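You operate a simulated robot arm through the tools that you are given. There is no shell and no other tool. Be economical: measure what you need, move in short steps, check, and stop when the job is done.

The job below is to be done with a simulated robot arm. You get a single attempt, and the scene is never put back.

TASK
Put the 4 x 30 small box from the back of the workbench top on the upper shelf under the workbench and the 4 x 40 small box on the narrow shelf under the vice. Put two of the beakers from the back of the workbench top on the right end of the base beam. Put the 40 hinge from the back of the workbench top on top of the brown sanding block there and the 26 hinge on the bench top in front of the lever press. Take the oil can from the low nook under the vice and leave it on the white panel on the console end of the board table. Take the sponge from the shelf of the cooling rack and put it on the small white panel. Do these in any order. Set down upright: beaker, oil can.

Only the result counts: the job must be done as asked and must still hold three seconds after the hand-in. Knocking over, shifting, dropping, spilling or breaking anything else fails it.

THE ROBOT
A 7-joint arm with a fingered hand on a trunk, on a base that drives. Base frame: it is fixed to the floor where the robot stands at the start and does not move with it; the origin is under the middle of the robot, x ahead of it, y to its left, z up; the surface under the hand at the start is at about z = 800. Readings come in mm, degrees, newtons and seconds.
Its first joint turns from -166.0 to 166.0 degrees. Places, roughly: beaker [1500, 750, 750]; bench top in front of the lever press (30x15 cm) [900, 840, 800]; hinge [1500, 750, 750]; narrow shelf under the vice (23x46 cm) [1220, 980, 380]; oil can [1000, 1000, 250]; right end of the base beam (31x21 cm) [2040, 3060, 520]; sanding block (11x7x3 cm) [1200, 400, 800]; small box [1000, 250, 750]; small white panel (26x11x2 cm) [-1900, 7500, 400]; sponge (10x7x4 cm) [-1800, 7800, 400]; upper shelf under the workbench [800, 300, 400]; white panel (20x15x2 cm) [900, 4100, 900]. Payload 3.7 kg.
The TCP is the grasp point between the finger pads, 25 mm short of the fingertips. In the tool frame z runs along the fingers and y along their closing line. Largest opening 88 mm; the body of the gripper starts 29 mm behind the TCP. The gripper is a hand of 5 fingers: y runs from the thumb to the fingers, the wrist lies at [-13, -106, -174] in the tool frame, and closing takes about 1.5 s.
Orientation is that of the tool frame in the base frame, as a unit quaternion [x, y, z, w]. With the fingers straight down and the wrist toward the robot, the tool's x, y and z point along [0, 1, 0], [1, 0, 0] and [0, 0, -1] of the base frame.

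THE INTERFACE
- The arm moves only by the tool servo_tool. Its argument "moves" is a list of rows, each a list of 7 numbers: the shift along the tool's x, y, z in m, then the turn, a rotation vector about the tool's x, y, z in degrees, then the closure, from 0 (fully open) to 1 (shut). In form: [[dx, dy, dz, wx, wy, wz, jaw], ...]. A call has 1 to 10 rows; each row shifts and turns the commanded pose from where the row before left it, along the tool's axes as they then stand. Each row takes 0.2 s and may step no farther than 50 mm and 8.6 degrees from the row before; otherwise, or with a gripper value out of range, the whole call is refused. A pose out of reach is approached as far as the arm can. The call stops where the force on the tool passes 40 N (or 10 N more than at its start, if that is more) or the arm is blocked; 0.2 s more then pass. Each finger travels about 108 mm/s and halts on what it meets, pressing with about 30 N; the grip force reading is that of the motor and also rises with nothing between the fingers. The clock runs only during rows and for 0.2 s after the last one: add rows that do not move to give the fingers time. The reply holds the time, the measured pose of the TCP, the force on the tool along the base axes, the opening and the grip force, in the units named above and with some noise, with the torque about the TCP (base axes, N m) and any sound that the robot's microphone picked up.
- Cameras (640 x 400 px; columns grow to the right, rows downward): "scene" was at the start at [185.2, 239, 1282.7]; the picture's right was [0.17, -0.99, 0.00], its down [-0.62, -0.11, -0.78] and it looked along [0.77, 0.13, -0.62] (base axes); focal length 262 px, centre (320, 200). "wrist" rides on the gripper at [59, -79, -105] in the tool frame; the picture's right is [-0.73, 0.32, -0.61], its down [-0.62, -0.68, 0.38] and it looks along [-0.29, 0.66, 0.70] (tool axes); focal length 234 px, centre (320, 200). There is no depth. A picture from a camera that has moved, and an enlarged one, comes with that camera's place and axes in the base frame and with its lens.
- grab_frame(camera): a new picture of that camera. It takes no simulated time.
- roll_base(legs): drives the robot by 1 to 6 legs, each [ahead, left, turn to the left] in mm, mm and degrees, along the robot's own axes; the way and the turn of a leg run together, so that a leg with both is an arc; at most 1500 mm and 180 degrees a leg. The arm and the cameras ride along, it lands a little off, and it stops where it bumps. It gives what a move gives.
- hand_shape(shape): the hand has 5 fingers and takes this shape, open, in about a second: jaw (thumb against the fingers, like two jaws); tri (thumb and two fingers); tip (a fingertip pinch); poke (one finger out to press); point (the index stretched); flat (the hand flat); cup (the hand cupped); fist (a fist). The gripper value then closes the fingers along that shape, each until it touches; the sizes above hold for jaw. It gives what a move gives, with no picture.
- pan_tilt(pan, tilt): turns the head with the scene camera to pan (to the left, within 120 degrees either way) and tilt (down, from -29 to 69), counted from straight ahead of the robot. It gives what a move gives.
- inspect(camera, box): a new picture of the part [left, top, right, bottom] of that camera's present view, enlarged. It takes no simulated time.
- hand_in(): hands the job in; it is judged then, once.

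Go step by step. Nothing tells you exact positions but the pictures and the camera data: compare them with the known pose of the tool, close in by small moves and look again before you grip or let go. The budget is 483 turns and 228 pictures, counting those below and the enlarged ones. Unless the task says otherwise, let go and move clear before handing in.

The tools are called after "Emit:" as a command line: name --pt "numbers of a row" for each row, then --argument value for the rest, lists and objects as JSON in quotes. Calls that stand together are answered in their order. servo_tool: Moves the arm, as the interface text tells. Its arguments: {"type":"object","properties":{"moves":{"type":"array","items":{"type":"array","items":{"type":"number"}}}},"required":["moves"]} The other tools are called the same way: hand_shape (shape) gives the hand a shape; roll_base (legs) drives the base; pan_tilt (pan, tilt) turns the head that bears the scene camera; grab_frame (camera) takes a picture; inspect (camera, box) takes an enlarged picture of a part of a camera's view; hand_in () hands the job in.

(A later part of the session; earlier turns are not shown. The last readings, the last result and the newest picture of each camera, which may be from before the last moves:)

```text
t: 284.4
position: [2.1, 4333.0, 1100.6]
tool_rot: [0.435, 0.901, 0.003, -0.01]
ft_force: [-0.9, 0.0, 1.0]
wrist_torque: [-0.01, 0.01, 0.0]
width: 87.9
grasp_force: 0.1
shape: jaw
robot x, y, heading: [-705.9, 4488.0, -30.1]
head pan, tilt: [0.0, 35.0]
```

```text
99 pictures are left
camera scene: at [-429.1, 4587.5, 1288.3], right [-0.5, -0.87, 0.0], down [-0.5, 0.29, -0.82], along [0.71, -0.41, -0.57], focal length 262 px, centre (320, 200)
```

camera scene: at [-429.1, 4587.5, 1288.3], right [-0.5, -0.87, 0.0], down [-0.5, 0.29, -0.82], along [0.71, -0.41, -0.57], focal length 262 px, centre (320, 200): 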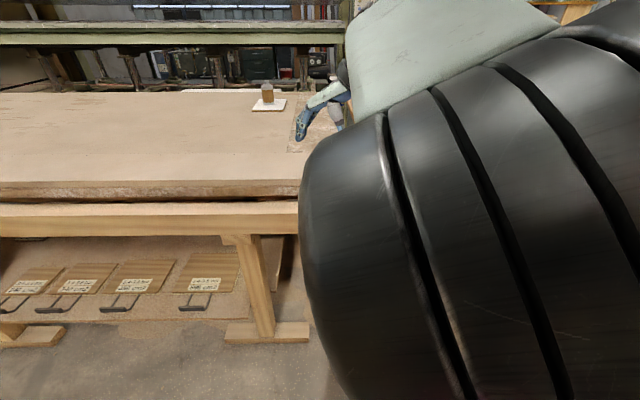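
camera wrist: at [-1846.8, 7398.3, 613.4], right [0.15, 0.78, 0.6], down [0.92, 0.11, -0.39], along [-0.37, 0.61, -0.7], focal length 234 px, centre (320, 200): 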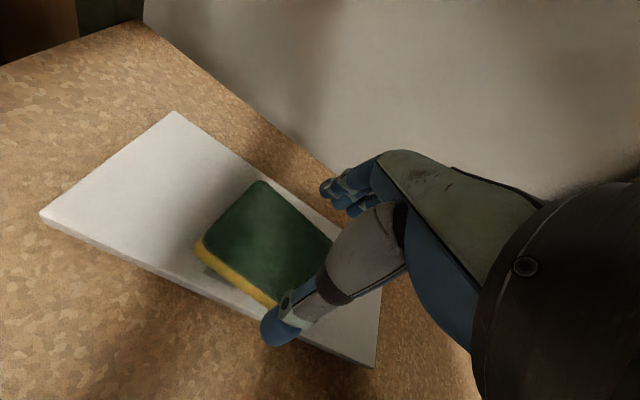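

Emit:
servo_tool --pt "0.016 0.045 0 0 0 0 0" --pt "0.016 0.045 0 0 0 0 0" --pt "0.016 0.045 0 0 0 0 0" --pt "0.016 0.045 0 0 0 0 0" --pt "0.016 0.045 0 0 0 0 0"

Emit:
servo_tool --pt "0 0 0 0 0 8.5 0" --pt "0 0 0 0 0 8.5 0" --pt "0 0 0 0 0 8.5 0" --pt "0 0 0 0 0 8.5 0" --pt "0 0 0 0 0 8.5 0" --pt "0 0 0 0 0 8.5 0" --pt "0 0 0 0 0 8.5 0" --pt "0 0 0 0 0 8.5 0" --pt "0 0 0 0 0 0 0"

Emit:
grab_frame --camera "scene"

```text
t: 285.6
position: [129.0, 4537.5, 1097.6]
tool_rot: [0.436, 0.9, 0.003, -0.01]
ft_force: [-0.3, -0.1, 0.6]
wrist_torque: [0.04, 0.0, 0.0]
width: 87.9
grasp_force: 0.1
shape: jaw
robot x, y, heading: [-702.4, 4488.2, -29.6]
head pan, tilt: [0.0, 35.0]
```

```text
t: 287.6
position: [127.5, 4535.7, 1100.6]
tool_rot: [0.795, 0.606, -0.002, -0.009]
ft_force: [0.2, 0.2, 0.2]
wrist_torque: [-0.01, -0.04, 0.03]
width: 87.8
grasp_force: 0.1
shape: jaw
out of reach, approached as far as the arm can: row 7, 8
robot x, y, heading: [-707.0, 4488.4, -30.1]
head pan, tilt: [0.0, 35.0]
```

```text
98 pictures are left
camera scene: at [-429.1, 4587.5, 1288.3], right [-0.5, -0.87, 0.0], down [-0.5, 0.29, -0.82], along [0.71, -0.41, -0.57], focal length 262 px, centre (320, 200)
```

scene: 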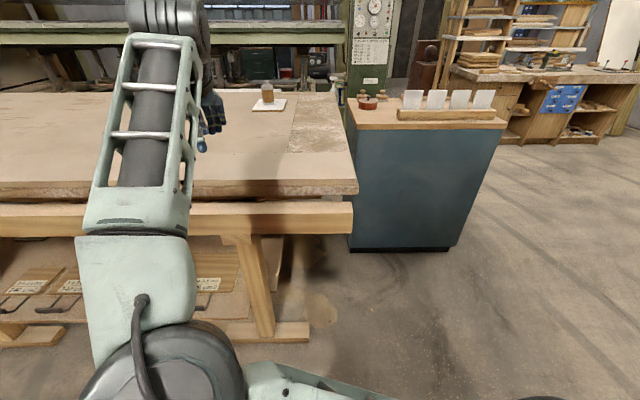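

Emit:
servo_tool --pt "-0.0328 -0.0217 -0.025 0 0 0 0" --pt "-0.0328 -0.0217 -0.025 0 0 0 0" --pt "-0.0328 -0.0217 -0.025 0 0 0 0" --pt "-0.0328 -0.0217 -0.025 0 0 0 0" --pt "-0.0328 -0.0217 -0.025 0 0 0 0" --pt "-0.0328 -0.0217 -0.025 0 0 0 0" --pt "-0.0328 -0.0217 -0.025 0 0 0 0" --pt "-0.0328 -0.0217 -0.025 0 0 0 0" --pt "-0.0328 -0.0217 -0.025 0 0 0 0" --pt "-0.0328 -0.0217 -0.025 0 0 0 0"

Emit:
grab_frame --camera "scene"

```text
t: 289.8
position: [-164.2, 4274.9, 1351.1]
tool_rot: [0.795, 0.606, -0.002, -0.01]
ft_force: [-0.3, 0.6, -0.3]
wrist_torque: [0.0, 0.01, -0.01]
width: 87.8
grasp_force: 0.0
shape: jaw
robot x, y, heading: [-704.8, 4489.1, -30.3]
head pan, tilt: [0.0, 35.0]
```

```text
97 pictures are left
camera scene: at [-430.2, 4585.1, 1289.3], right [-0.53, -0.85, 0.0], down [-0.48, 0.3, -0.83], along [0.7, -0.43, -0.56], focal length 262 px, centre (320, 200)
```

scene: 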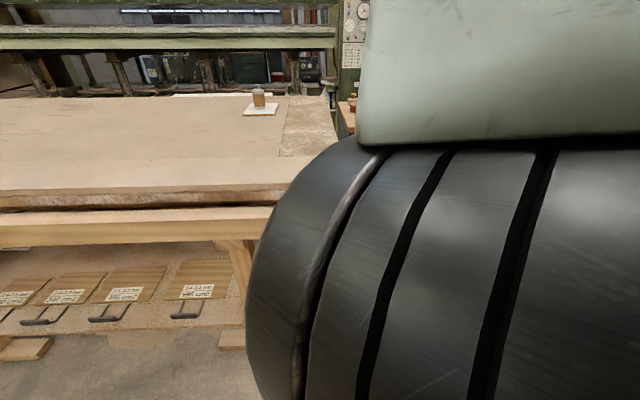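

Emit:
servo_tool --pt "0 0 0 0 0 -8.5 0" --pt "0 0 0 0 0 -8.5 0" --pt "0 0 0 0 0 -8.5 0" --pt "0 0 0 0 0 -8.5 0" --pt "0 0 0 0 0 -8.5 0" --pt "0 0 0 0 0 -8.5 0" --pt "0 0 0 0 0 -8.5 0"

Emit:
grab_frame --camera "scene"

```text
t: 291.4
position: [-165.1, 4274.1, 1351.3]
tool_rot: [0.39, 0.921, 0.003, -0.01]
ft_force: [-1.0, -0.2, -0.2]
wrist_torque: [-0.03, 0.02, -0.02]
width: 87.9
grasp_force: 0.1
shape: jaw
robot x, y, heading: [-706.6, 4485.8, -30.0]
head pan, tilt: [0.0, 35.0]
```

```text
96 pictures are left
camera scene: at [-429.2, 4587.6, 1288.3], right [-0.5, -0.87, 0.0], down [-0.5, 0.29, -0.82], along [0.71, -0.41, -0.57], focal length 262 px, centre (320, 200)
```

scene: 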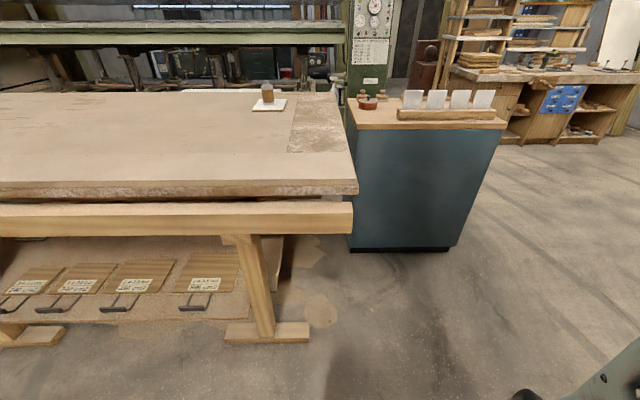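

Emit:
servo_tool --pt "-0.0226 0.0199 0.0329 0 0 0 0" --pt "-0.0226 0.0199 0.0329 0 0 0 0" --pt "-0.0226 0.0199 0.0329 0 0 0 0" --pt "-0.0226 0.0199 0.0329 0 0 0 0" --pt "-0.0226 0.0199 0.0329 0 0 0 0" --pt "-0.0226 0.0199 0.0329 0 0 0 0" --pt "-0.0226 0.0199 0.0329 0 0 0 0"

Emit:
servo_tool --pt "0 0 0 0 0 8 0" --pt "0 0 0 0 0 8 0" --pt "0 0 0 0 0 8 0" --pt "0 0 0 0 0 8 0" --pt "0 0 0 0 0 8 0" --pt "0 0 0 0 0 8 0"

Emit:
grab_frame --camera "scene"

```text
t: 293.0
position: [43.2, 4257.9, 1116.3]
tool_rot: [0.39, 0.921, 0.003, -0.01]
ft_force: [-0.5, -0.5, -0.4]
wrist_torque: [0.0, -0.02, 0.01]
width: 88.0
grasp_force: 0.0
shape: jaw
robot x, y, heading: [-702.3, 4485.1, -29.9]
head pan, tilt: [0.0, 35.0]
```

```text
t: 294.6
position: [38.6, 4184.4, 1103.4]
tool_rot: [0.705, 0.709, -0.001, -0.025]
ft_force: [-0.7, 0.3, 0.6]
wrist_torque: [-0.04, 0.02, -0.02]
width: 87.9
grasp_force: 0.1
shape: jaw
out of reach, approached as far as the arm can: row 5, 6
robot x, y, heading: [-705.6, 4482.6, -29.8]
head pan, tilt: [0.0, 35.0]
stopped in row 6: the arm was blocked; the commanded pose is now the measured one
```

```text
95 pictures are left
camera scene: at [-429.6, 4588.3, 1288.3], right [-0.5, -0.87, 0.0], down [-0.5, 0.29, -0.82], along [0.71, -0.41, -0.57], focal length 262 px, centre (320, 200)
```

scene: 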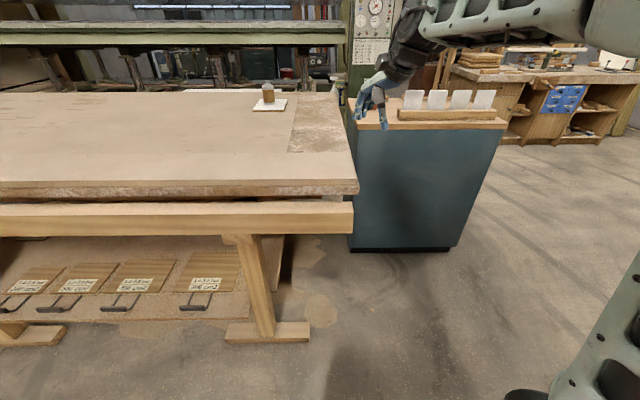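

Emit:
servo_tool --pt "0.03 0.02 0 0 0 4 0" --pt "0.03 0.02 0 0 0 4 0" --pt "0.02 0.0 0 0 0 5 0" --pt "0.0 0.0 0 0 0 5 0" --pt "0.0 0.0 0 0 0 5 0" --pt "0.0 0.0 0 0 0 5 0"

Emit:
grab_frame --camera "scene"

```text
t: 296.0
position: [82.9, 4265.2, 1103.8]
tool_rot: [0.855, 0.518, -0.008, -0.024]
ft_force: [-0.3, -0.5, -0.3]
wrist_torque: [0.03, -0.02, 0.01]
width: 88.0
grasp_force: 0.1
shape: jaw
robot x, y, heading: [-710.8, 4487.0, -29.8]
head pan, tilt: [0.0, 35.0]
```

```text
94 pictures are left
camera scene: at [-429.6, 4588.0, 1288.3], right [-0.5, -0.87, 0.0], down [-0.5, 0.29, -0.82], along [0.71, -0.41, -0.57], focal length 262 px, centre (320, 200)
```

scene: 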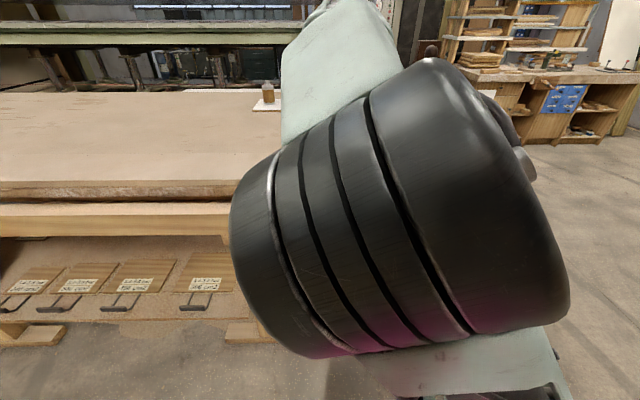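

Emit:
servo_tool --pt "0 0 -0.04 0 0 0 0" --pt "0 0 -0.04 0 0 0 0"

Emit:
roll_base --legs '[[617, -675, 0], [617, -675, 0], [681, -71, 0], [0, 0, 60]]'

Emit:
pan_tilt --pan 15 --tilt 20

Emit:
grab_frame --camera "scene"

```text
t: 296.6
position: [86.1, 4264.0, 1183.8]
tool_rot: [0.855, 0.519, -0.008, -0.025]
ft_force: [0.4, 0.1, 0.1]
wrist_torque: [-0.03, 0.0, 0.01]
width: 88.1
grasp_force: 0.1
shape: jaw
robot x, y, heading: [-705.7, 4486.5, -30.0]
head pan, tilt: [0.0, 35.0]
```

```text
t: 311.9
position: [867.5, 2898.3, 1183.5]
tool_rot: [0.471, 0.882, -0.019, -0.018]
ft_force: [0.2, -0.1, 0.9]
wrist_torque: [0.02, 0.02, 0.01]
width: 87.9
grasp_force: 0.1
shape: jaw
robot x, y, heading: [291.4, 2314.4, 31.6]
head pan, tilt: [0.0, 35.0]
```

```text
t: 312.6
position: [868.7, 2897.9, 1182.6]
tool_rot: [0.472, 0.881, -0.018, -0.018]
ft_force: [-0.4, -0.4, -0.2]
wrist_torque: [0.01, 0.0, 0.03]
width: 87.9
grasp_force: 0.0
shape: jaw
robot x, y, heading: [294.1, 2312.5, 31.4]
head pan, tilt: [15.0, 20.0]
```

```text
93 pictures are left
camera scene: at [323.8, 2624.4, 1312.1], right [0.72, -0.69, 0.0], down [-0.24, -0.25, -0.94], along [0.65, 0.68, -0.34], focal length 262 px, centre (320, 200)
```

scene: 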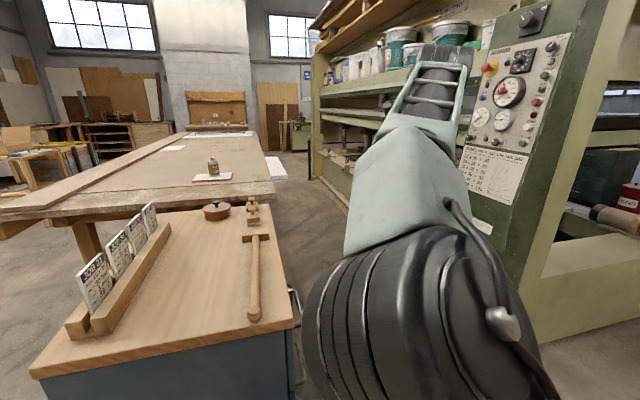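

Emit:
roll_base --legs '[[0, 0, -60]]'

Emit:
pan_tilt --pan 50 --tilt 25

Emit:
grab_frame --camera "scene"

```text
t: 315.7
position: [1084.9, 2096.0, 1183.5]
tool_rot: [0.853, 0.522, -0.009, -0.023]
ft_force: [-1.0, -0.4, -0.2]
wrist_torque: [0.0, -0.01, -0.01]
width: 87.9
grasp_force: 0.1
shape: jaw
robot x, y, heading: [291.8, 2311.2, -29.3]
head pan, tilt: [15.0, 20.0]
```

```text
t: 316.7
position: [1083.8, 2094.5, 1183.0]
tool_rot: [0.852, 0.522, -0.008, -0.024]
ft_force: [0.2, -0.3, 0.2]
wrist_torque: [0.0, 0.0, 0.03]
width: 88.0
grasp_force: 0.0
shape: jaw
robot x, y, heading: [293.0, 2314.4, -29.3]
head pan, tilt: [50.0, 25.0]
```

```text
92 pictures are left
camera scene: at [575.1, 2492.2, 1304.0], right [0.35, -0.94, 0.0], down [-0.4, -0.15, -0.91], along [0.85, 0.32, -0.42], focal length 262 px, centre (320, 200)
```

scene: 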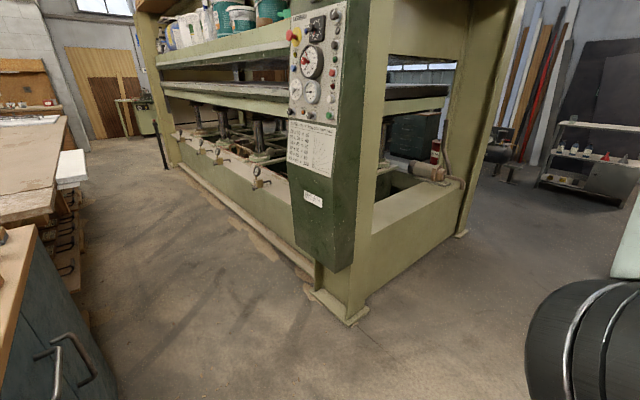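

Emit:
inspect --camera "scene" --box '[220, 130, 500, 320]'

```text
2.11 times, centred on (360, 225) of scene
camera zoom: at [575.1, 2492.2, 1304.0], right [0.35, -0.94, 0.0], down [-0.4, -0.15, -0.91], along [0.85, 0.32, -0.42], focal length 551 px, centre (236, 147)
```

zoom: 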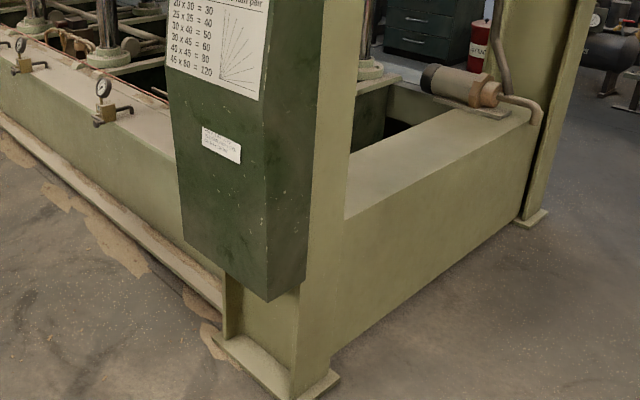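

The base-beam end lies behind the control cabinet of the green press, reachable from its front. Now I go back to the bench for the first empty beaker.

Emit:
roll_base --legs '[[0, -1163, 0], [640, 0, 0]]'

Emit:
pan_tilt --pan 0 --tilt 38

Emit:
grab_frame --camera "scene"

Emit:
grab_frame --camera "wrist"

```text
t: 325.7
position: [1110.4, 793.2, 1181.9]
tool_rot: [0.854, 0.52, -0.008, -0.023]
ft_force: [0.7, -0.6, 0.3]
wrist_torque: [-0.01, -0.02, 0.01]
width: 87.8
grasp_force: 0.1
shape: jaw
robot x, y, heading: [317.3, 1015.7, -29.6]
head pan, tilt: [50.0, 25.0]
```

```text
t: 326.9
position: [1109.9, 793.3, 1182.8]
tool_rot: [0.854, 0.52, -0.008, -0.024]
ft_force: [0.0, 0.8, -0.1]
wrist_torque: [0.02, -0.01, 0.0]
width: 88.0
grasp_force: 0.0
shape: jaw
robot x, y, heading: [317.9, 1018.9, -29.8]
head pan, tilt: [0.0, 38.0]
```

```text
90 pictures are left
camera scene: at [591.5, 1117.5, 1283.7], right [-0.49, -0.87, 0.0], down [-0.54, 0.3, -0.79], along [0.69, -0.39, -0.62], focal length 262 px, centre (320, 200)
```

scene: 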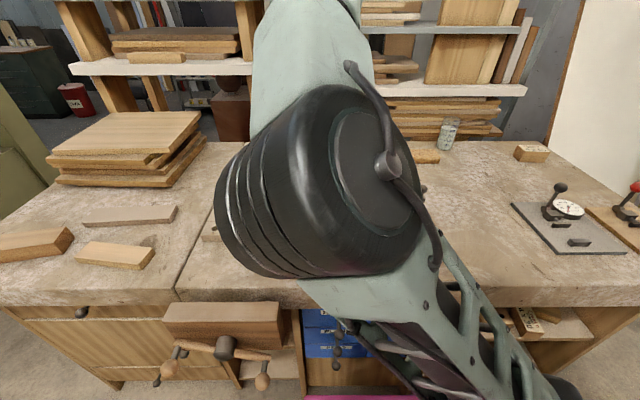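

```text
89 pictures are left
camera wrist: at [1070.8, 879.2, 1292.1], right [-0.02, -0.81, 0.58], down [-0.91, -0.23, -0.36], along [0.42, -0.53, -0.73], focal length 234 px, centre (320, 200)
```

wrist: 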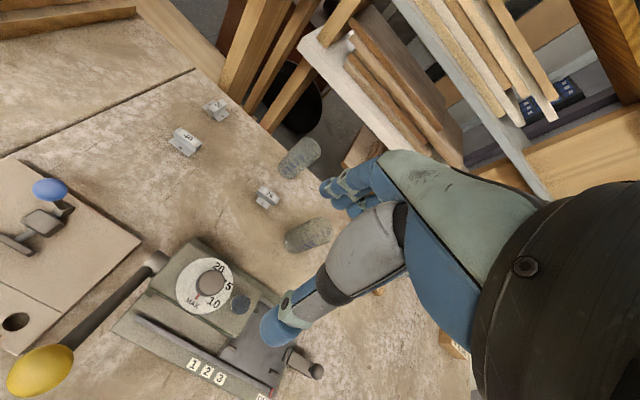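

Emit:
inspect --camera "wrist" --box '[150, 85, 350, 260]'

```text
2.29 times, centred on (250, 172) of wrist
camera zoom: at [1070.8, 879.2, 1292.1], right [-0.02, -0.81, 0.58], down [-0.91, -0.23, -0.36], along [0.42, -0.53, -0.73], focal length 535 px, centre (480, 263)
```

zoom: 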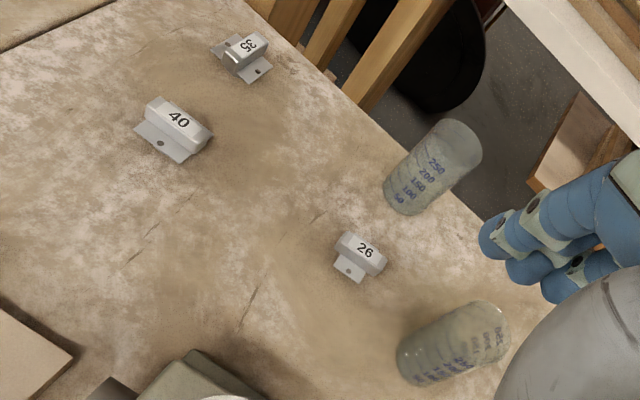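

Positions are clear from the wrist camera. I'll do the hinges now: hover over hinge 26 first.

Emit:
servo_tool --pt "0 0.04 0 0 0 0 0" --pt "0 0.04 0 0 0 0 0" --pt "0 0.04 0.01 0 0 0 0" --pt "0 0.04 0.02 0 0 0 0" --pt "0 0.04 0.025 0 0 0 0" --pt "0 0.031 0.035 0 0 0 0" --pt "0 0 0 -1.35 -0.52 -8.15 0" --pt "0 0 0 -1.35 -0.52 -8.15 0" --pt "0 0 0.04 0 0 0 0" --pt "0 0 0 0 0 0 0"

Emit:
grab_frame --camera "scene"

Emit:
grab_frame --camera "wrist"

```text
t: 329.1
position: [1311.5, 691.8, 1045.3]
tool_rot: [0.771, 0.637, 0.0, 0.0]
ft_force: [0.3, 0.2, -0.1]
wrist_torque: [-0.01, -0.04, -0.04]
width: 88.0
grasp_force: 0.0
shape: jaw
robot x, y, heading: [318.4, 1016.4, -29.7]
head pan, tilt: [0.0, 38.0]
```

```text
87 pictures are left
camera scene: at [591.5, 1117.3, 1283.7], right [-0.49, -0.87, 0.0], down [-0.54, 0.3, -0.79], along [0.69, -0.39, -0.62], focal length 262 px, centre (320, 200)
```

scene: 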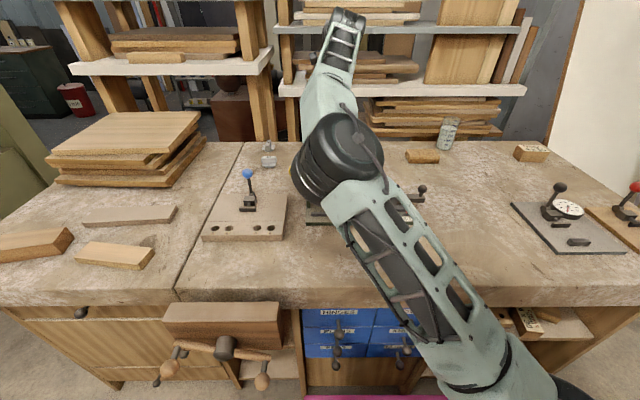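

```text
86 pictures are left
camera wrist: at [1245.1, 765.1, 1148.9], right [0.18, -0.77, 0.61], down [-0.79, -0.48, -0.38], along [0.59, -0.41, -0.7], focal length 234 px, centre (320, 200)
```

wrist: 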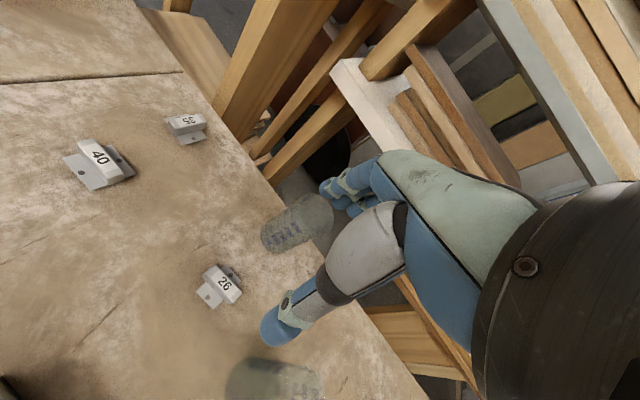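

The elbow sits low, right above the lever press, which is unsafe. I'll back off to open floor and bring the arm back into its elbow-up posture by retracing the earlier turn.

Emit:
servo_tool --pt "0 0 -0.04 0 0 0 0" --pt "0 0 -0.04 0 0 0 0" --pt "0 0 -0.04 0 0 0 0" --pt "0 0 -0.03 0 0 0 0"

Emit:
roll_base --legs '[[-900, 0, 0]]'

```text
t: 330.1
position: [1312.1, 690.3, 1172.2]
tool_rot: [0.772, 0.636, 0.0, -0.001]
ft_force: [0.2, -0.9, 0.7]
wrist_torque: [0.02, 0.01, 0.02]
width: 88.2
grasp_force: 0.1
shape: jaw
out of reach, approached as far as the arm can: row 4
robot x, y, heading: [320.4, 1015.6, -29.6]
head pan, tilt: [0.0, 38.0]
```

```text
t: 334.9
position: [511.4, 1140.9, 1172.0]
tool_rot: [0.772, 0.635, 0.0, 0.001]
ft_force: [0.8, -0.5, -0.9]
wrist_torque: [0.02, 0.01, -0.01]
width: 87.8
grasp_force: 0.0
shape: jaw
robot x, y, heading: [-480.2, 1470.3, -29.9]
head pan, tilt: [0.0, 38.0]
```

Emit:
servo_tool --pt "-0.0317 -0.0384 0 0 0 1.86 0" --pt "-0.0317 -0.0384 0 0 0 0 0" --pt "-0.0317 -0.0384 0 0 0 0 0" --pt "-0.0317 -0.0384 0 0 0 0 0" --pt "-0.0317 -0.0384 0 0 0 0 0" --pt "-0.0317 -0.0384 0 0 0 0 0" --pt "-0.0317 -0.0384 0 0 0 0 0" --pt "-0.0317 -0.0384 0 0 0 0 0" --pt "-0.0317 -0.0384 0 0 0 0 0" --pt "-0.0317 -0.0384 0 0 0 0 0"

Emit:
servo_tool --pt "-0.0317 -0.0384 0 0 0 0 0" --pt "-0.0317 -0.0384 0 0 0 0 0" --pt "-0.0317 -0.0384 0 0 0 0 0" --pt "-0.0317 -0.0384 0 0 0 0 0" --pt "-0.0317 -0.0384 0 0 0 0 0" --pt "-0.0317 -0.0384 0 0 0 0 0" --pt "-0.0317 -0.0384 0 0 0 0 0" --pt "-0.0317 -0.0384 0 0 0 0 0" --pt "0 0 0 0 0 8.0 0" --pt "0 0 0 0 0 8.0 0"

```text
t: 337.1
position: [68.1, 916.5, 1172.1]
tool_rot: [0.782, 0.623, 0.0, 0.0]
ft_force: [1.1, -0.1, -0.8]
wrist_torque: [-0.04, 0.02, -0.03]
width: 88.2
grasp_force: 0.1
shape: jaw
robot x, y, heading: [-483.1, 1470.3, -30.0]
head pan, tilt: [0.0, 38.0]
```

```text
t: 339.3
position: [-289.0, 737.4, 1172.7]
tool_rot: [0.862, 0.507, 0.0, 0.0]
ft_force: [0.3, 0.5, -0.8]
wrist_torque: [0.01, -0.02, 0.02]
width: 88.0
grasp_force: 0.0
shape: jaw
robot x, y, heading: [-479.8, 1467.9, -29.8]
head pan, tilt: [0.0, 38.0]
```

Emit:
servo_tool --pt "0 0 0 0 0 8 0" --pt "0 0 0 0 0 8 0" --pt "0 0 0 0 0 8 0" --pt "0 0 0 0 0 8 0" --pt "0 0 0 0 8 0 0" --pt "0 0 0 0 8 0 0" --pt "0 0 0 0 8 0 0" --pt "0 0 0 0 8 0 0" --pt "0 0 0 0 8 0 0" --pt "0 0 0 0 8 0 0"

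Emit:
servo_tool --pt "0 0 0 0 8 0 0" --pt "0 0 0 0 8 0 0" --pt "0 0 0 0 8 0 0" --pt "0 0 0 0 0 0 0"

Emit:
grab_frame --camera "scene"

```text
t: 341.5
position: [-290.3, 738.8, 1173.6]
tool_rot: [0.884, 0.228, 0.395, -0.102]
ft_force: [-0.3, 0.0, -0.5]
wrist_torque: [0.03, -0.02, 0.01]
width: 87.9
grasp_force: 0.1
shape: jaw
robot x, y, heading: [-475.3, 1469.8, -30.2]
head pan, tilt: [0.0, 38.0]
```

```text
t: 342.5
position: [-289.7, 738.8, 1172.0]
tool_rot: [0.783, 0.203, 0.57, -0.148]
ft_force: [0.8, -0.4, 0.2]
wrist_torque: [0.02, 0.02, 0.0]
width: 87.8
grasp_force: 0.0
shape: jaw
robot x, y, heading: [-482.0, 1474.2, -30.0]
head pan, tilt: [0.0, 38.0]
```

```text
85 pictures are left
camera scene: at [-206.1, 1571.5, 1283.7], right [-0.5, -0.87, 0.0], down [-0.53, 0.31, -0.79], along [0.68, -0.39, -0.62], focal length 262 px, centre (320, 200)
```

scene: 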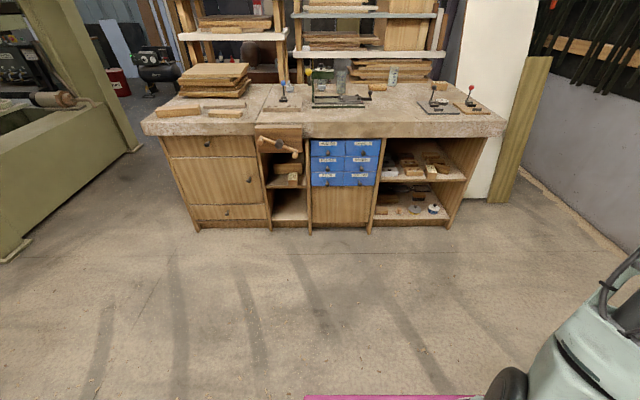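

Emit:
servo_tool --pt "0.0148 -0.013 0.0456 0 0 0 0" --pt "0.0148 -0.013 0.0456 0 0 0 0" --pt "0.0148 -0.013 0.0456 0 0 0 0" --pt "0.0148 -0.013 0.0456 0 0 0 0" --pt "0.0148 -0.013 0.0456 0 0 0 0" --pt "0.0148 -0.013 0.0456 0 0 0 0" --pt "0.0148 -0.013 0.0456 0 0 0 0" --pt "0.0148 -0.013 0.0456 0 0 0 0" --pt "0.0148 -0.013 0.0456 0 0 0 0" --pt "0.0148 -0.013 0.0456 0 0 0 0"

Emit:
servo_tool --pt "0.0148 -0.013 0.0456 0 0 0 0" --pt "0.0148 -0.013 0.0456 0 0 0 0" --pt "0.0148 -0.013 0.0456 0 0 0 0" --pt "0.0148 -0.013 0.0456 0 0 0 0" --pt "0.0148 -0.013 0.0456 0 0 0 0" --pt "0.0148 -0.013 0.0456 0 0 0 0" --pt "0.0148 -0.013 0.0456 0 0 0 0"

Emit:
servo_tool --pt "0 0 0 0 -8 0 0" --pt "0 0 0 0 -8 0 0" --pt "0 0 0 0 -8 0 0" --pt "0 0 0 0 -8 0 0" --pt "0 0 0 0 -8 0 0" --pt "0 0 0 0 -8 0 0" --pt "0 0 0 0 -8 0 0" --pt "0 0 0 0 -8 0 0" --pt "0 0 0 0 -8 0 0" --pt "0 0 0 0 0 0 0"

Emit:
grab_frame --camera "scene"

```text
t: 344.7
position: [69.4, 1088.4, 1168.7]
tool_rot: [0.783, 0.201, 0.57, -0.147]
ft_force: [-0.3, 0.4, -0.1]
wrist_torque: [0.01, -0.02, 0.02]
width: 88.0
grasp_force: 0.0
shape: jaw
robot x, y, heading: [-482.1, 1473.2, -29.9]
head pan, tilt: [0.0, 38.0]
```

```text
t: 346.3
position: [313.9, 1326.4, 1168.6]
tool_rot: [0.784, 0.2, 0.569, -0.147]
ft_force: [-0.1, -0.1, -0.3]
wrist_torque: [0.01, -0.02, 0.02]
width: 88.5
grasp_force: 0.1
shape: jaw
robot x, y, heading: [-478.8, 1470.0, -30.0]
head pan, tilt: [0.0, 38.0]
```

```text
t: 348.5
position: [317.0, 1326.6, 1171.7]
tool_rot: [0.968, 0.25, -0.001, 0.0]
ft_force: [-0.6, -0.5, -0.7]
wrist_torque: [0.0, 0.03, 0.01]
width: 88.3
grasp_force: 0.1
shape: jaw
robot x, y, heading: [-482.2, 1472.6, -29.9]
head pan, tilt: [0.0, 38.0]
```

```text
84 pictures are left
camera scene: at [-206.0, 1571.6, 1283.7], right [-0.5, -0.87, 0.0], down [-0.53, 0.31, -0.79], along [0.68, -0.39, -0.62], focal length 262 px, centre (320, 200)
```

scene: 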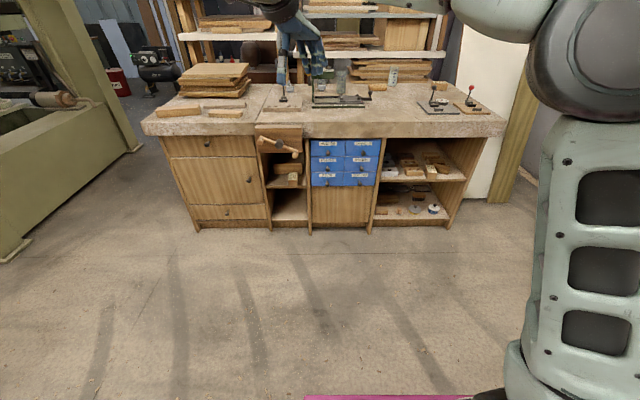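

The elbow is back in its upright right-hand posture. Now back to the bench for hinge 26.

Emit:
servo_tool --pt "0 0 0 0 0 -8 0" --pt "0 0 0 0 0 -8 0" --pt "0 0 0 0 0 -8 0" --pt "0 0 0 0 0 -8 0" --pt "0 0 0 0 0 0 0"

Emit:
roll_base --legs '[[0, 108, 0.5], [910, 0, 0]]'

Emit:
grab_frame --camera "scene"

Emit:
grab_frame --camera "wrist"

```text
t: 349.7
position: [315.4, 1326.8, 1171.7]
tool_rot: [0.862, 0.508, 0.0, 0.001]
ft_force: [0.2, -0.6, 0.9]
wrist_torque: [0.01, 0.01, -0.03]
width: 88.2
grasp_force: 0.1
shape: jaw
robot x, y, heading: [-475.8, 1470.9, -29.9]
head pan, tilt: [0.0, 38.0]
```

```text
t: 355.2
position: [1155.3, 994.8, 1172.2]
tool_rot: [0.857, 0.514, 0.001, 0.0]
ft_force: [-1.2, -0.3, 0.3]
wrist_torque: [0.01, -0.02, -0.01]
width: 88.3
grasp_force: 0.0
shape: jaw
robot x, y, heading: [357.6, 1122.8, -28.9]
head pan, tilt: [0.0, 38.0]
```

```text
83 pictures are left
camera scene: at [629.4, 1231.6, 1283.7], right [-0.48, -0.87, 0.0], down [-0.54, 0.3, -0.79], along [0.69, -0.38, -0.62], focal length 262 px, centre (320, 200)
```

scene: 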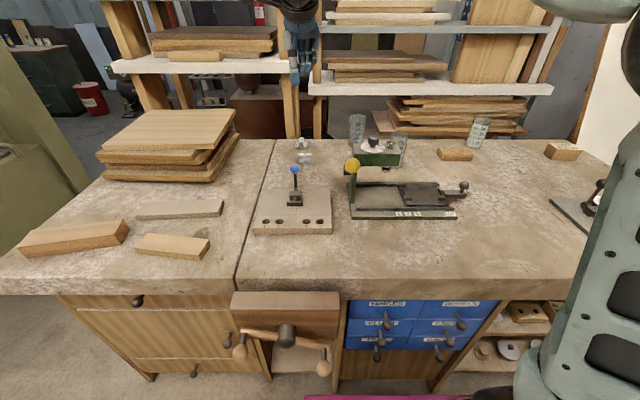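

```text
82 pictures are left
camera wrist: at [1113.6, 1084.9, 1276.9], right [-0.06, -0.79, 0.61], down [-0.9, -0.23, -0.38], along [0.44, -0.57, -0.7], focal length 234 px, centre (320, 200)
```

wrist: 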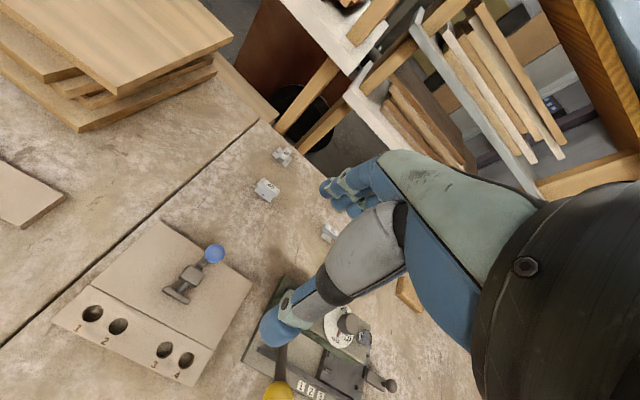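

Emit:
servo_tool --pt "-0.0284 0.041 0 0 0 0 0" --pt "-0.0284 0.041 0 0 0 0 0" --pt "-0.0284 0.041 0 0 0 0 0" --pt "-0.0284 0.041 0 0 0 0 0" --pt "-0.0284 0.041 0 0 0 0 0" --pt "-0.0284 0.041 0 0 0 0 0" --pt "-0.0284 0.041 0 0 0 0 0" --pt "0 0 0.04 0 0 -8.5 0" --pt "0 0 0.04 0 0 -8.5 0" --pt "0 0 0.045 0 0 0 0"

Emit:
grab_frame --camera "scene"

Emit:
grab_frame --camera "wrist"

```text
t: 357.4
position: [1314.6, 686.9, 1046.1]
tool_rot: [0.772, 0.636, 0.0, 0.001]
ft_force: [-0.8, -0.2, 0.2]
wrist_torque: [-0.03, -0.01, 0.02]
width: 88.2
grasp_force: 0.1
shape: jaw
robot x, y, heading: [356.9, 1119.7, -28.9]
head pan, tilt: [0.0, 38.0]
```

```text
81 pictures are left
camera scene: at [629.3, 1231.7, 1283.7], right [-0.48, -0.87, 0.0], down [-0.54, 0.3, -0.79], along [0.69, -0.38, -0.62], focal length 262 px, centre (320, 200)
```

scene: 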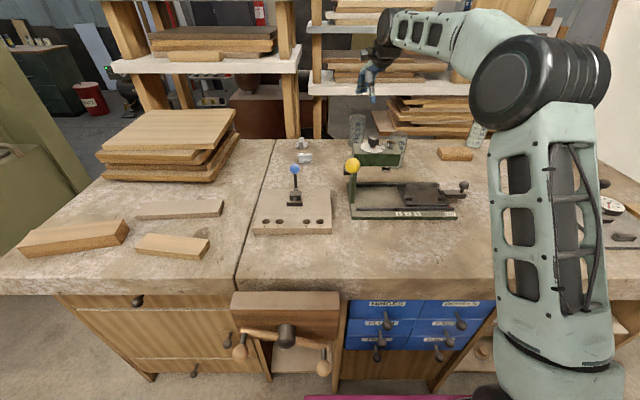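

```text
80 pictures are left
camera wrist: at [1247.7, 760.0, 1151.8], right [0.18, -0.77, 0.61], down [-0.79, -0.48, -0.38], along [0.59, -0.41, -0.7], focal length 234 px, centre (320, 200)
```

wrist: 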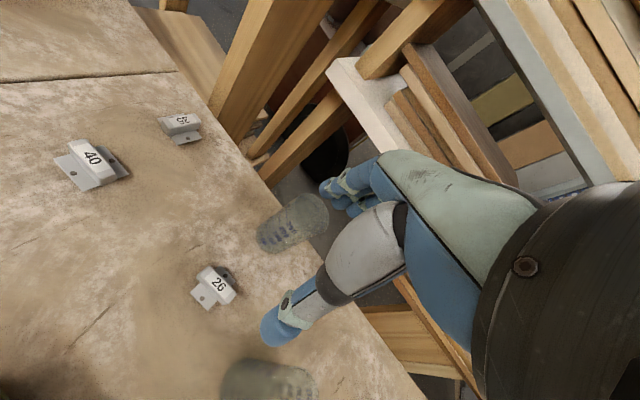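

Emit:
servo_tool --pt "0 0 0.045 0 0 0 0" --pt "0 0 0.045 0 0 0 0" --pt "0 0 0.045 0 0 0 0" --pt "0 0 0.02 0 0 0 0" --pt "0 0 0 0 0 0 0"

Emit:
grab_frame --camera "wrist"

Emit:
inspect --camera "scene" --box '[270, 60, 470, 190]'

```text
t: 358.6
position: [1315.3, 685.1, 890.9]
tool_rot: [0.773, 0.635, 0.001, 0.0]
ft_force: [0.0, -0.4, 1.1]
wrist_torque: [0.0, -0.01, 0.02]
width: 87.9
grasp_force: 0.0
shape: jaw
robot x, y, heading: [358.9, 1130.1, -29.1]
head pan, tilt: [0.0, 38.0]
```

```text
79 pictures are left
camera wrist: at [1249.9, 758.8, 996.3], right [0.18, -0.77, 0.61], down [-0.79, -0.48, -0.38], along [0.59, -0.41, -0.7], focal length 234 px, centre (320, 200)
```

wrist: 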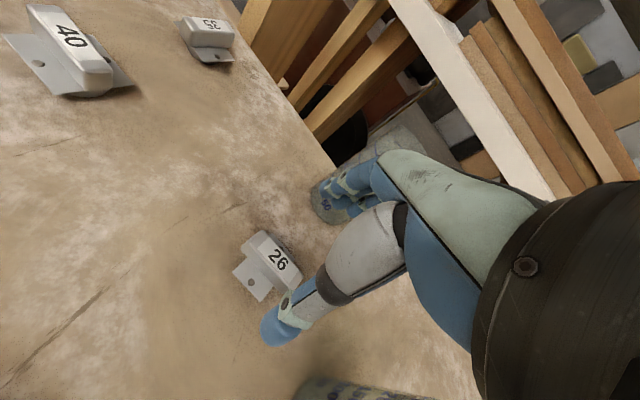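

```text
3.08 times, centred on (370, 125) of scene
camera zoom: at [629.4, 1231.6, 1283.7], right [-0.48, -0.87, 0.0], down [-0.54, 0.3, -0.79], along [0.69, -0.38, -0.62], focal length 806 px, centre (166, 431)
```

zoom: 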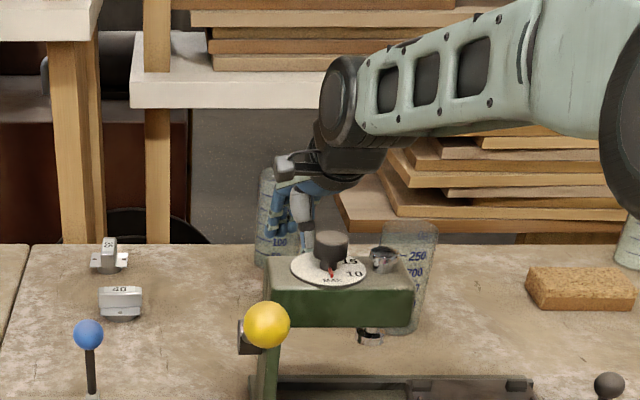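

Emit:
servo_tool --pt "0 0.008 0 0 0 8 0" --pt "0 0 0.03 0 0 0 0" --pt "0 0 0.015 0 0 0 0" --pt "0 0 0 0 0 0 0"

Emit:
inspect --camera "wrist" --box '[190, 150, 430, 380]'

```text
t: 359.6
position: [1321.0, 682.7, 847.0]
tool_rot: [0.815, 0.579, 0.0, 0.001]
ft_force: [-0.2, -0.6, -1.2]
wrist_torque: [0.02, -0.02, 0.0]
width: 88.0
grasp_force: 0.1
shape: jaw
robot x, y, heading: [355.8, 1123.0, -28.9]
head pan, tilt: [0.0, 38.0]
```

```text
1.74 times, centred on (310, 265) of wrist
camera zoom: at [1267.0, 765.2, 951.5], right [0.07, -0.79, 0.61], down [-0.85, -0.37, -0.38], along [0.52, -0.49, -0.7], focal length 407 px, centre (337, 87)
```

zoom: 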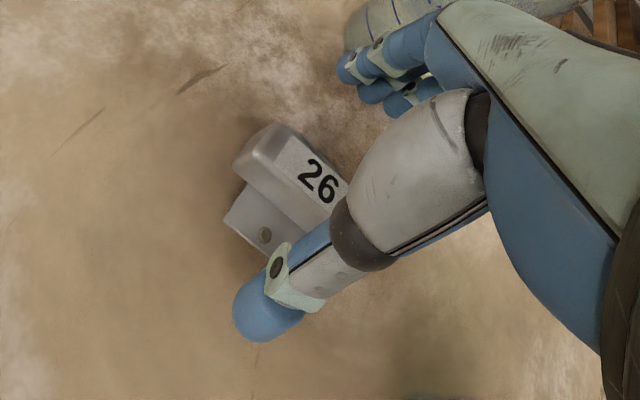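

Emit:
servo_tool --pt "0.004 -0.004 0.007 0 0 0 0" --pt "0 0 0.006 0 0 0 0" --pt "0 0 0 0 0 0 0.4" --pt "0 0 0 0 0 0 1" --pt "0 0 0 0 0 0 1" --pt "0 0 0 0 0 0 1" --pt "0 0 0 0 0 0 1" --pt "0 0 0 0 0 0 1" --pt "0 0 0 0 0 0 1" --pt "0 0 0 0 0 0 1"

Emit:
inspect --camera "wrist" --box '[190, 150, 430, 380]'

```text
t: 361.8
position: [1320.4, 688.1, 837.0]
tool_rot: [0.815, 0.58, 0.002, 0.001]
ft_force: [1.9, 0.7, 28.1]
wrist_torque: [-0.02, -0.34, 0.01]
width: 34.0
grasp_force: 29.4
shape: jaw
robot x, y, heading: [359.8, 1127.3, -29.0]
head pan, tilt: [0.0, 38.0]
```

```text
1.74 times, centred on (310, 265) of wrist
camera zoom: at [1264.3, 770.6, 941.4], right [0.06, -0.79, 0.61], down [-0.85, -0.37, -0.39], along [0.53, -0.49, -0.69], focal length 407 px, centre (337, 87)
```

zoom: 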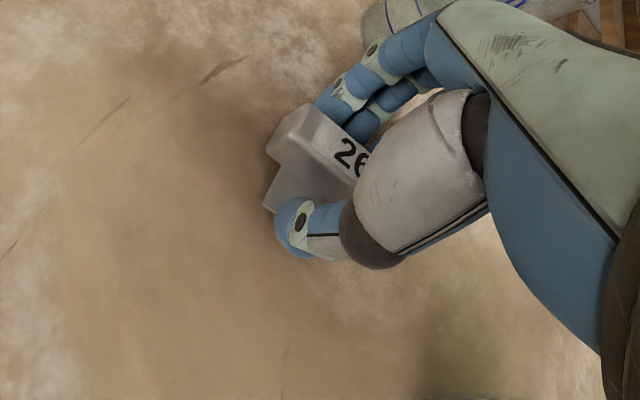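

Emit:
servo_tool --pt "0 0 -0.01 0 0 0 1" --pt "0 0 -0.02 0 0 0 1" --pt "0 0 -0.04 0 0 0 1" --pt "0 0 0 0 0 0 1"

Emit:
inspect --camera "wrist" --box '[190, 150, 430, 380]'

```text
t: 362.8
position: [1319.6, 688.2, 902.6]
tool_rot: [0.816, 0.578, 0.0, -0.001]
ft_force: [0.4, 0.6, -0.9]
wrist_torque: [-0.01, -0.02, 0.01]
width: 33.6
grasp_force: 30.2
shape: jaw
robot x, y, heading: [355.7, 1128.1, -29.3]
head pan, tilt: [0.0, 38.0]
```

```text
1.74 times, centred on (310, 265) of wrist
camera zoom: at [1264.2, 769.7, 1008.7], right [0.07, -0.79, 0.61], down [-0.85, -0.36, -0.38], along [0.52, -0.49, -0.7], focal length 407 px, centre (337, 87)
```

zoom: 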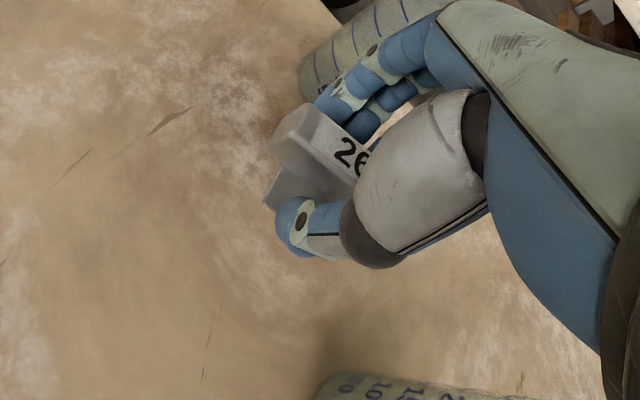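

Emit:
servo_tool --pt "0 0 -0.05 0 0 0 1" --pt "0 0 -0.05 0 0 0 1" --pt "0 0 -0.05 0 0 0 1" --pt "0 0 -0.05 0 0 0 1" --pt "0 0 -0.05 0 0 0 1"

Emit:
roll_base --legs '[[-350, -60, 0]]'

Emit:
grab_frame --camera "scene"

```text
t: 364.0
position: [1316.2, 684.1, 1156.0]
tool_rot: [0.815, 0.579, 0.0, 0.001]
ft_force: [-0.1, -0.7, -0.4]
wrist_torque: [0.0, 0.01, 0.01]
width: 33.7
grasp_force: 30.0
shape: jaw
robot x, y, heading: [355.1, 1123.6, -29.2]
head pan, tilt: [0.0, 38.0]
```

```text
t: 366.3
position: [979.6, 805.1, 1156.5]
tool_rot: [0.815, 0.58, 0.0, 0.0]
ft_force: [-0.5, -0.7, -1.2]
wrist_torque: [-0.01, 0.02, 0.03]
width: 33.7
grasp_force: 30.2
shape: jaw
robot x, y, heading: [22.3, 1244.3, -29.0]
head pan, tilt: [0.0, 38.0]
```

```text
74 pictures are left
camera scene: at [290.8, 1350.9, 1283.7], right [-0.48, -0.88, 0.0], down [-0.54, 0.3, -0.79], along [0.69, -0.38, -0.62], focal length 262 px, centre (320, 200)
```

scene: 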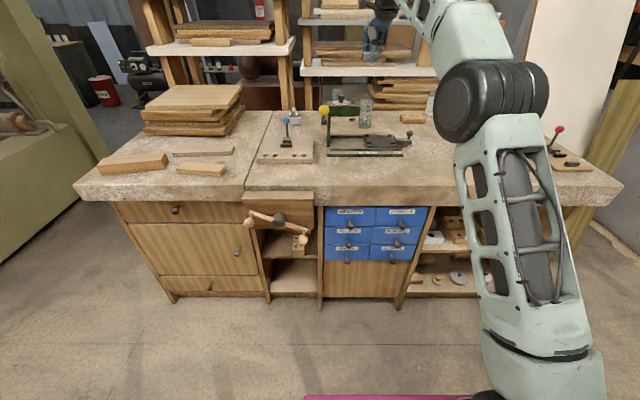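

Emit:
servo_tool --pt "0.004 -0.043 0 0 0 0 1" --pt "0.004 -0.043 0 0 0 0 1" --pt "0 0 0.045 0 0 0 1" --pt "0 0 0.045 0 0 0 1" --pt "0 0 0.045 0 0 0 1" --pt "0 0 0.045 0 0 0 1" --pt "0 0 0.045 0 0 0 1" --pt "0 0 0.045 0 0 0 1" --pt "0 0 0.02 0 0 0 1" --pt "0 0 0 0 0 0 1"

Emit:
grab_frame --camera "wrist"

```text
t: 368.5
position: [900.9, 842.5, 866.9]
tool_rot: [0.815, 0.58, -0.001, -0.001]
ft_force: [-0.3, 0.0, -0.8]
wrist_torque: [-0.01, -0.01, -0.03]
width: 32.9
grasp_force: 29.7
shape: jaw
robot x, y, heading: [21.0, 1245.7, -28.9]
head pan, tilt: [0.0, 38.0]
```

```text
73 pictures are left
camera wrist: at [845.7, 924.2, 972.5], right [0.07, -0.79, 0.61], down [-0.85, -0.37, -0.38], along [0.53, -0.49, -0.7], focal length 234 px, centre (320, 200)
```

wrist: 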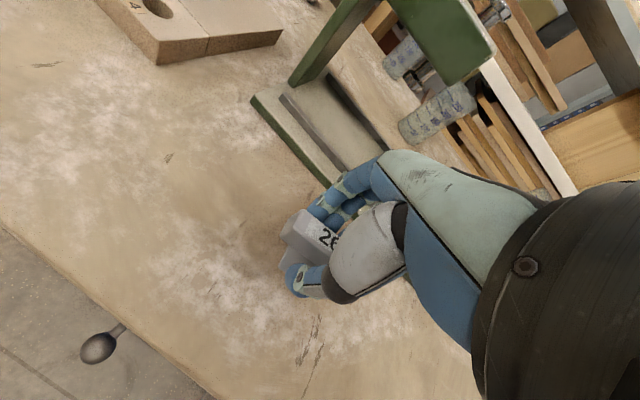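

Emit:
servo_tool --pt "0 0 0.02 0 0 0 1" --pt "0 0 0.005 0 0 0 1" --pt "0 0 0.003 0 0 0 1" --pt "0 0 0 0 0 0 1"

```text
t: 369.5
position: [900.4, 841.6, 838.0]
tool_rot: [0.814, 0.581, 0.0, 0.0]
ft_force: [0.5, 0.5, 0.3]
wrist_torque: [-0.05, -0.02, -0.03]
width: 32.9
grasp_force: 29.9
shape: jaw
robot x, y, heading: [23.4, 1247.4, -28.8]
head pan, tilt: [0.0, 38.0]
```

Emit:
servo_tool --pt "0 0 0.0015 0 0 0 1" --pt "0 0 0 0 0 0 0.6" --pt "0 0 0 0 0 0 0.3" --pt "0 0 0 0 0 0 0" --pt "0 0 0 0 0 0 0" --pt "0 0 -0.02 0 0 0 0" --pt "0 0 -0.045 0 0 0 0" --pt "0 0 -0.045 0 0 0 0"

Emit:
grab_frame --camera "wrist"

```text
t: 371.3
position: [900.7, 839.3, 946.0]
tool_rot: [0.814, 0.58, -0.001, -0.002]
ft_force: [0.2, 0.9, -0.7]
wrist_torque: [0.01, 0.0, 0.03]
width: 87.7
grasp_force: 0.1
shape: jaw
robot x, y, heading: [18.2, 1245.3, -29.0]
head pan, tilt: [0.0, 38.0]
```

```text
72 pictures are left
camera wrist: at [844.3, 921.8, 1049.8], right [0.07, -0.79, 0.61], down [-0.85, -0.37, -0.38], along [0.52, -0.49, -0.7], focal length 234 px, centre (320, 200)
```

wrist: 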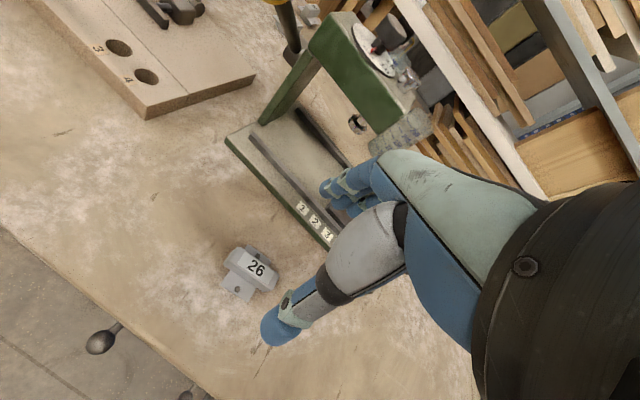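

Hinge 26 lies in front of the lever press. Next is hinge 40.

Emit:
servo_tool --pt "0 0 -0.045 0 0 0 0" --pt "0 0 -0.045 0 0 0 0" --pt "0 0 -0.045 0 0 0 0" --pt "0 0 -0.045 0 0 0 0" --pt "0 0 -0.045 0 0 0 0"

Emit:
roll_base --legs '[[0, 201, 0], [345, 0, 0]]'

Emit:
grab_frame --camera "wrist"

```text
t: 372.5
position: [899.8, 838.6, 1171.3]
tool_rot: [0.815, 0.58, 0.001, 0.0]
ft_force: [0.6, 0.0, -0.1]
wrist_torque: [0.01, 0.0, 0.0]
width: 87.6
grasp_force: 0.1
shape: jaw
robot x, y, heading: [12.9, 1243.7, -28.8]
head pan, tilt: [0.0, 38.0]
```

```text
t: 375.9
position: [1291.2, 842.3, 1170.6]
tool_rot: [0.816, 0.578, 0.0, 0.0]
ft_force: [-0.6, -0.5, 0.5]
wrist_torque: [0.02, 0.01, 0.02]
width: 87.9
grasp_force: 0.0
shape: jaw
robot x, y, heading: [413.4, 1255.2, -29.2]
head pan, tilt: [0.0, 38.0]
```

```text
71 pictures are left
camera wrist: at [1235.8, 925.3, 1275.6], right [0.06, -0.79, 0.61], down [-0.85, -0.36, -0.38], along [0.52, -0.49, -0.7], focal length 234 px, centre (320, 200)
```

wrist: 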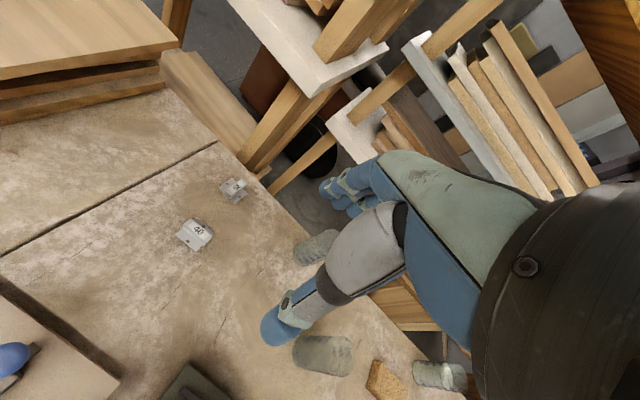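

Emit:
servo_tool --pt "0.0207 0.0285 0 0 0 0 0" --pt "0.0207 0.0285 0 0 0 0 0" --pt "0.0207 0.0285 0 0 0 0 0" --pt "0 0 0.046 0 0 0 0" --pt "0 0 0.046 0 0 0 0" --pt "0 0 0.046 0 0 0 0" --pt "0 0 0.046 0 0 0 0" --pt "0 0 0.046 0 0 0 0" --pt "0 0 0.046 0 0 0 0" --pt "0 0 0 0 0 0 0"

Emit:
inspect --camera "wrist" --box '[150, 150, 430, 390]'

```text
t: 378.1
position: [1390.9, 873.4, 894.4]
tool_rot: [0.816, 0.578, 0.0, 0.0]
ft_force: [0.0, 0.5, -0.2]
wrist_torque: [0.02, 0.03, 0.01]
width: 87.5
grasp_force: 0.0
shape: jaw
robot x, y, heading: [409.5, 1252.8, -29.2]
head pan, tilt: [0.0, 38.0]
```

```text
1.67 times, centred on (290, 270) of wrist
camera zoom: at [1335.7, 955.5, 998.4], right [0.06, -0.79, 0.61], down [-0.85, -0.36, -0.38], along [0.52, -0.49, -0.7], focal length 390 px, centre (370, 83)
```

zoom: 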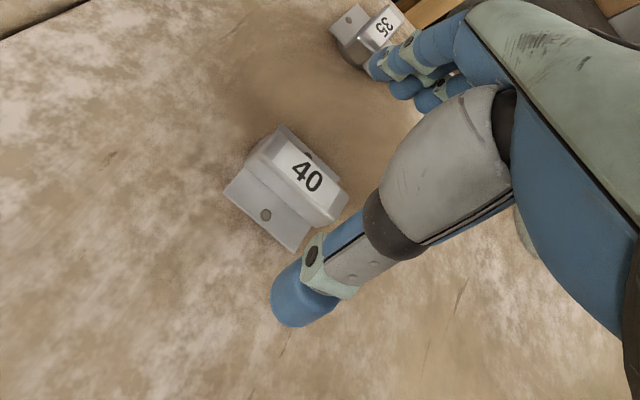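

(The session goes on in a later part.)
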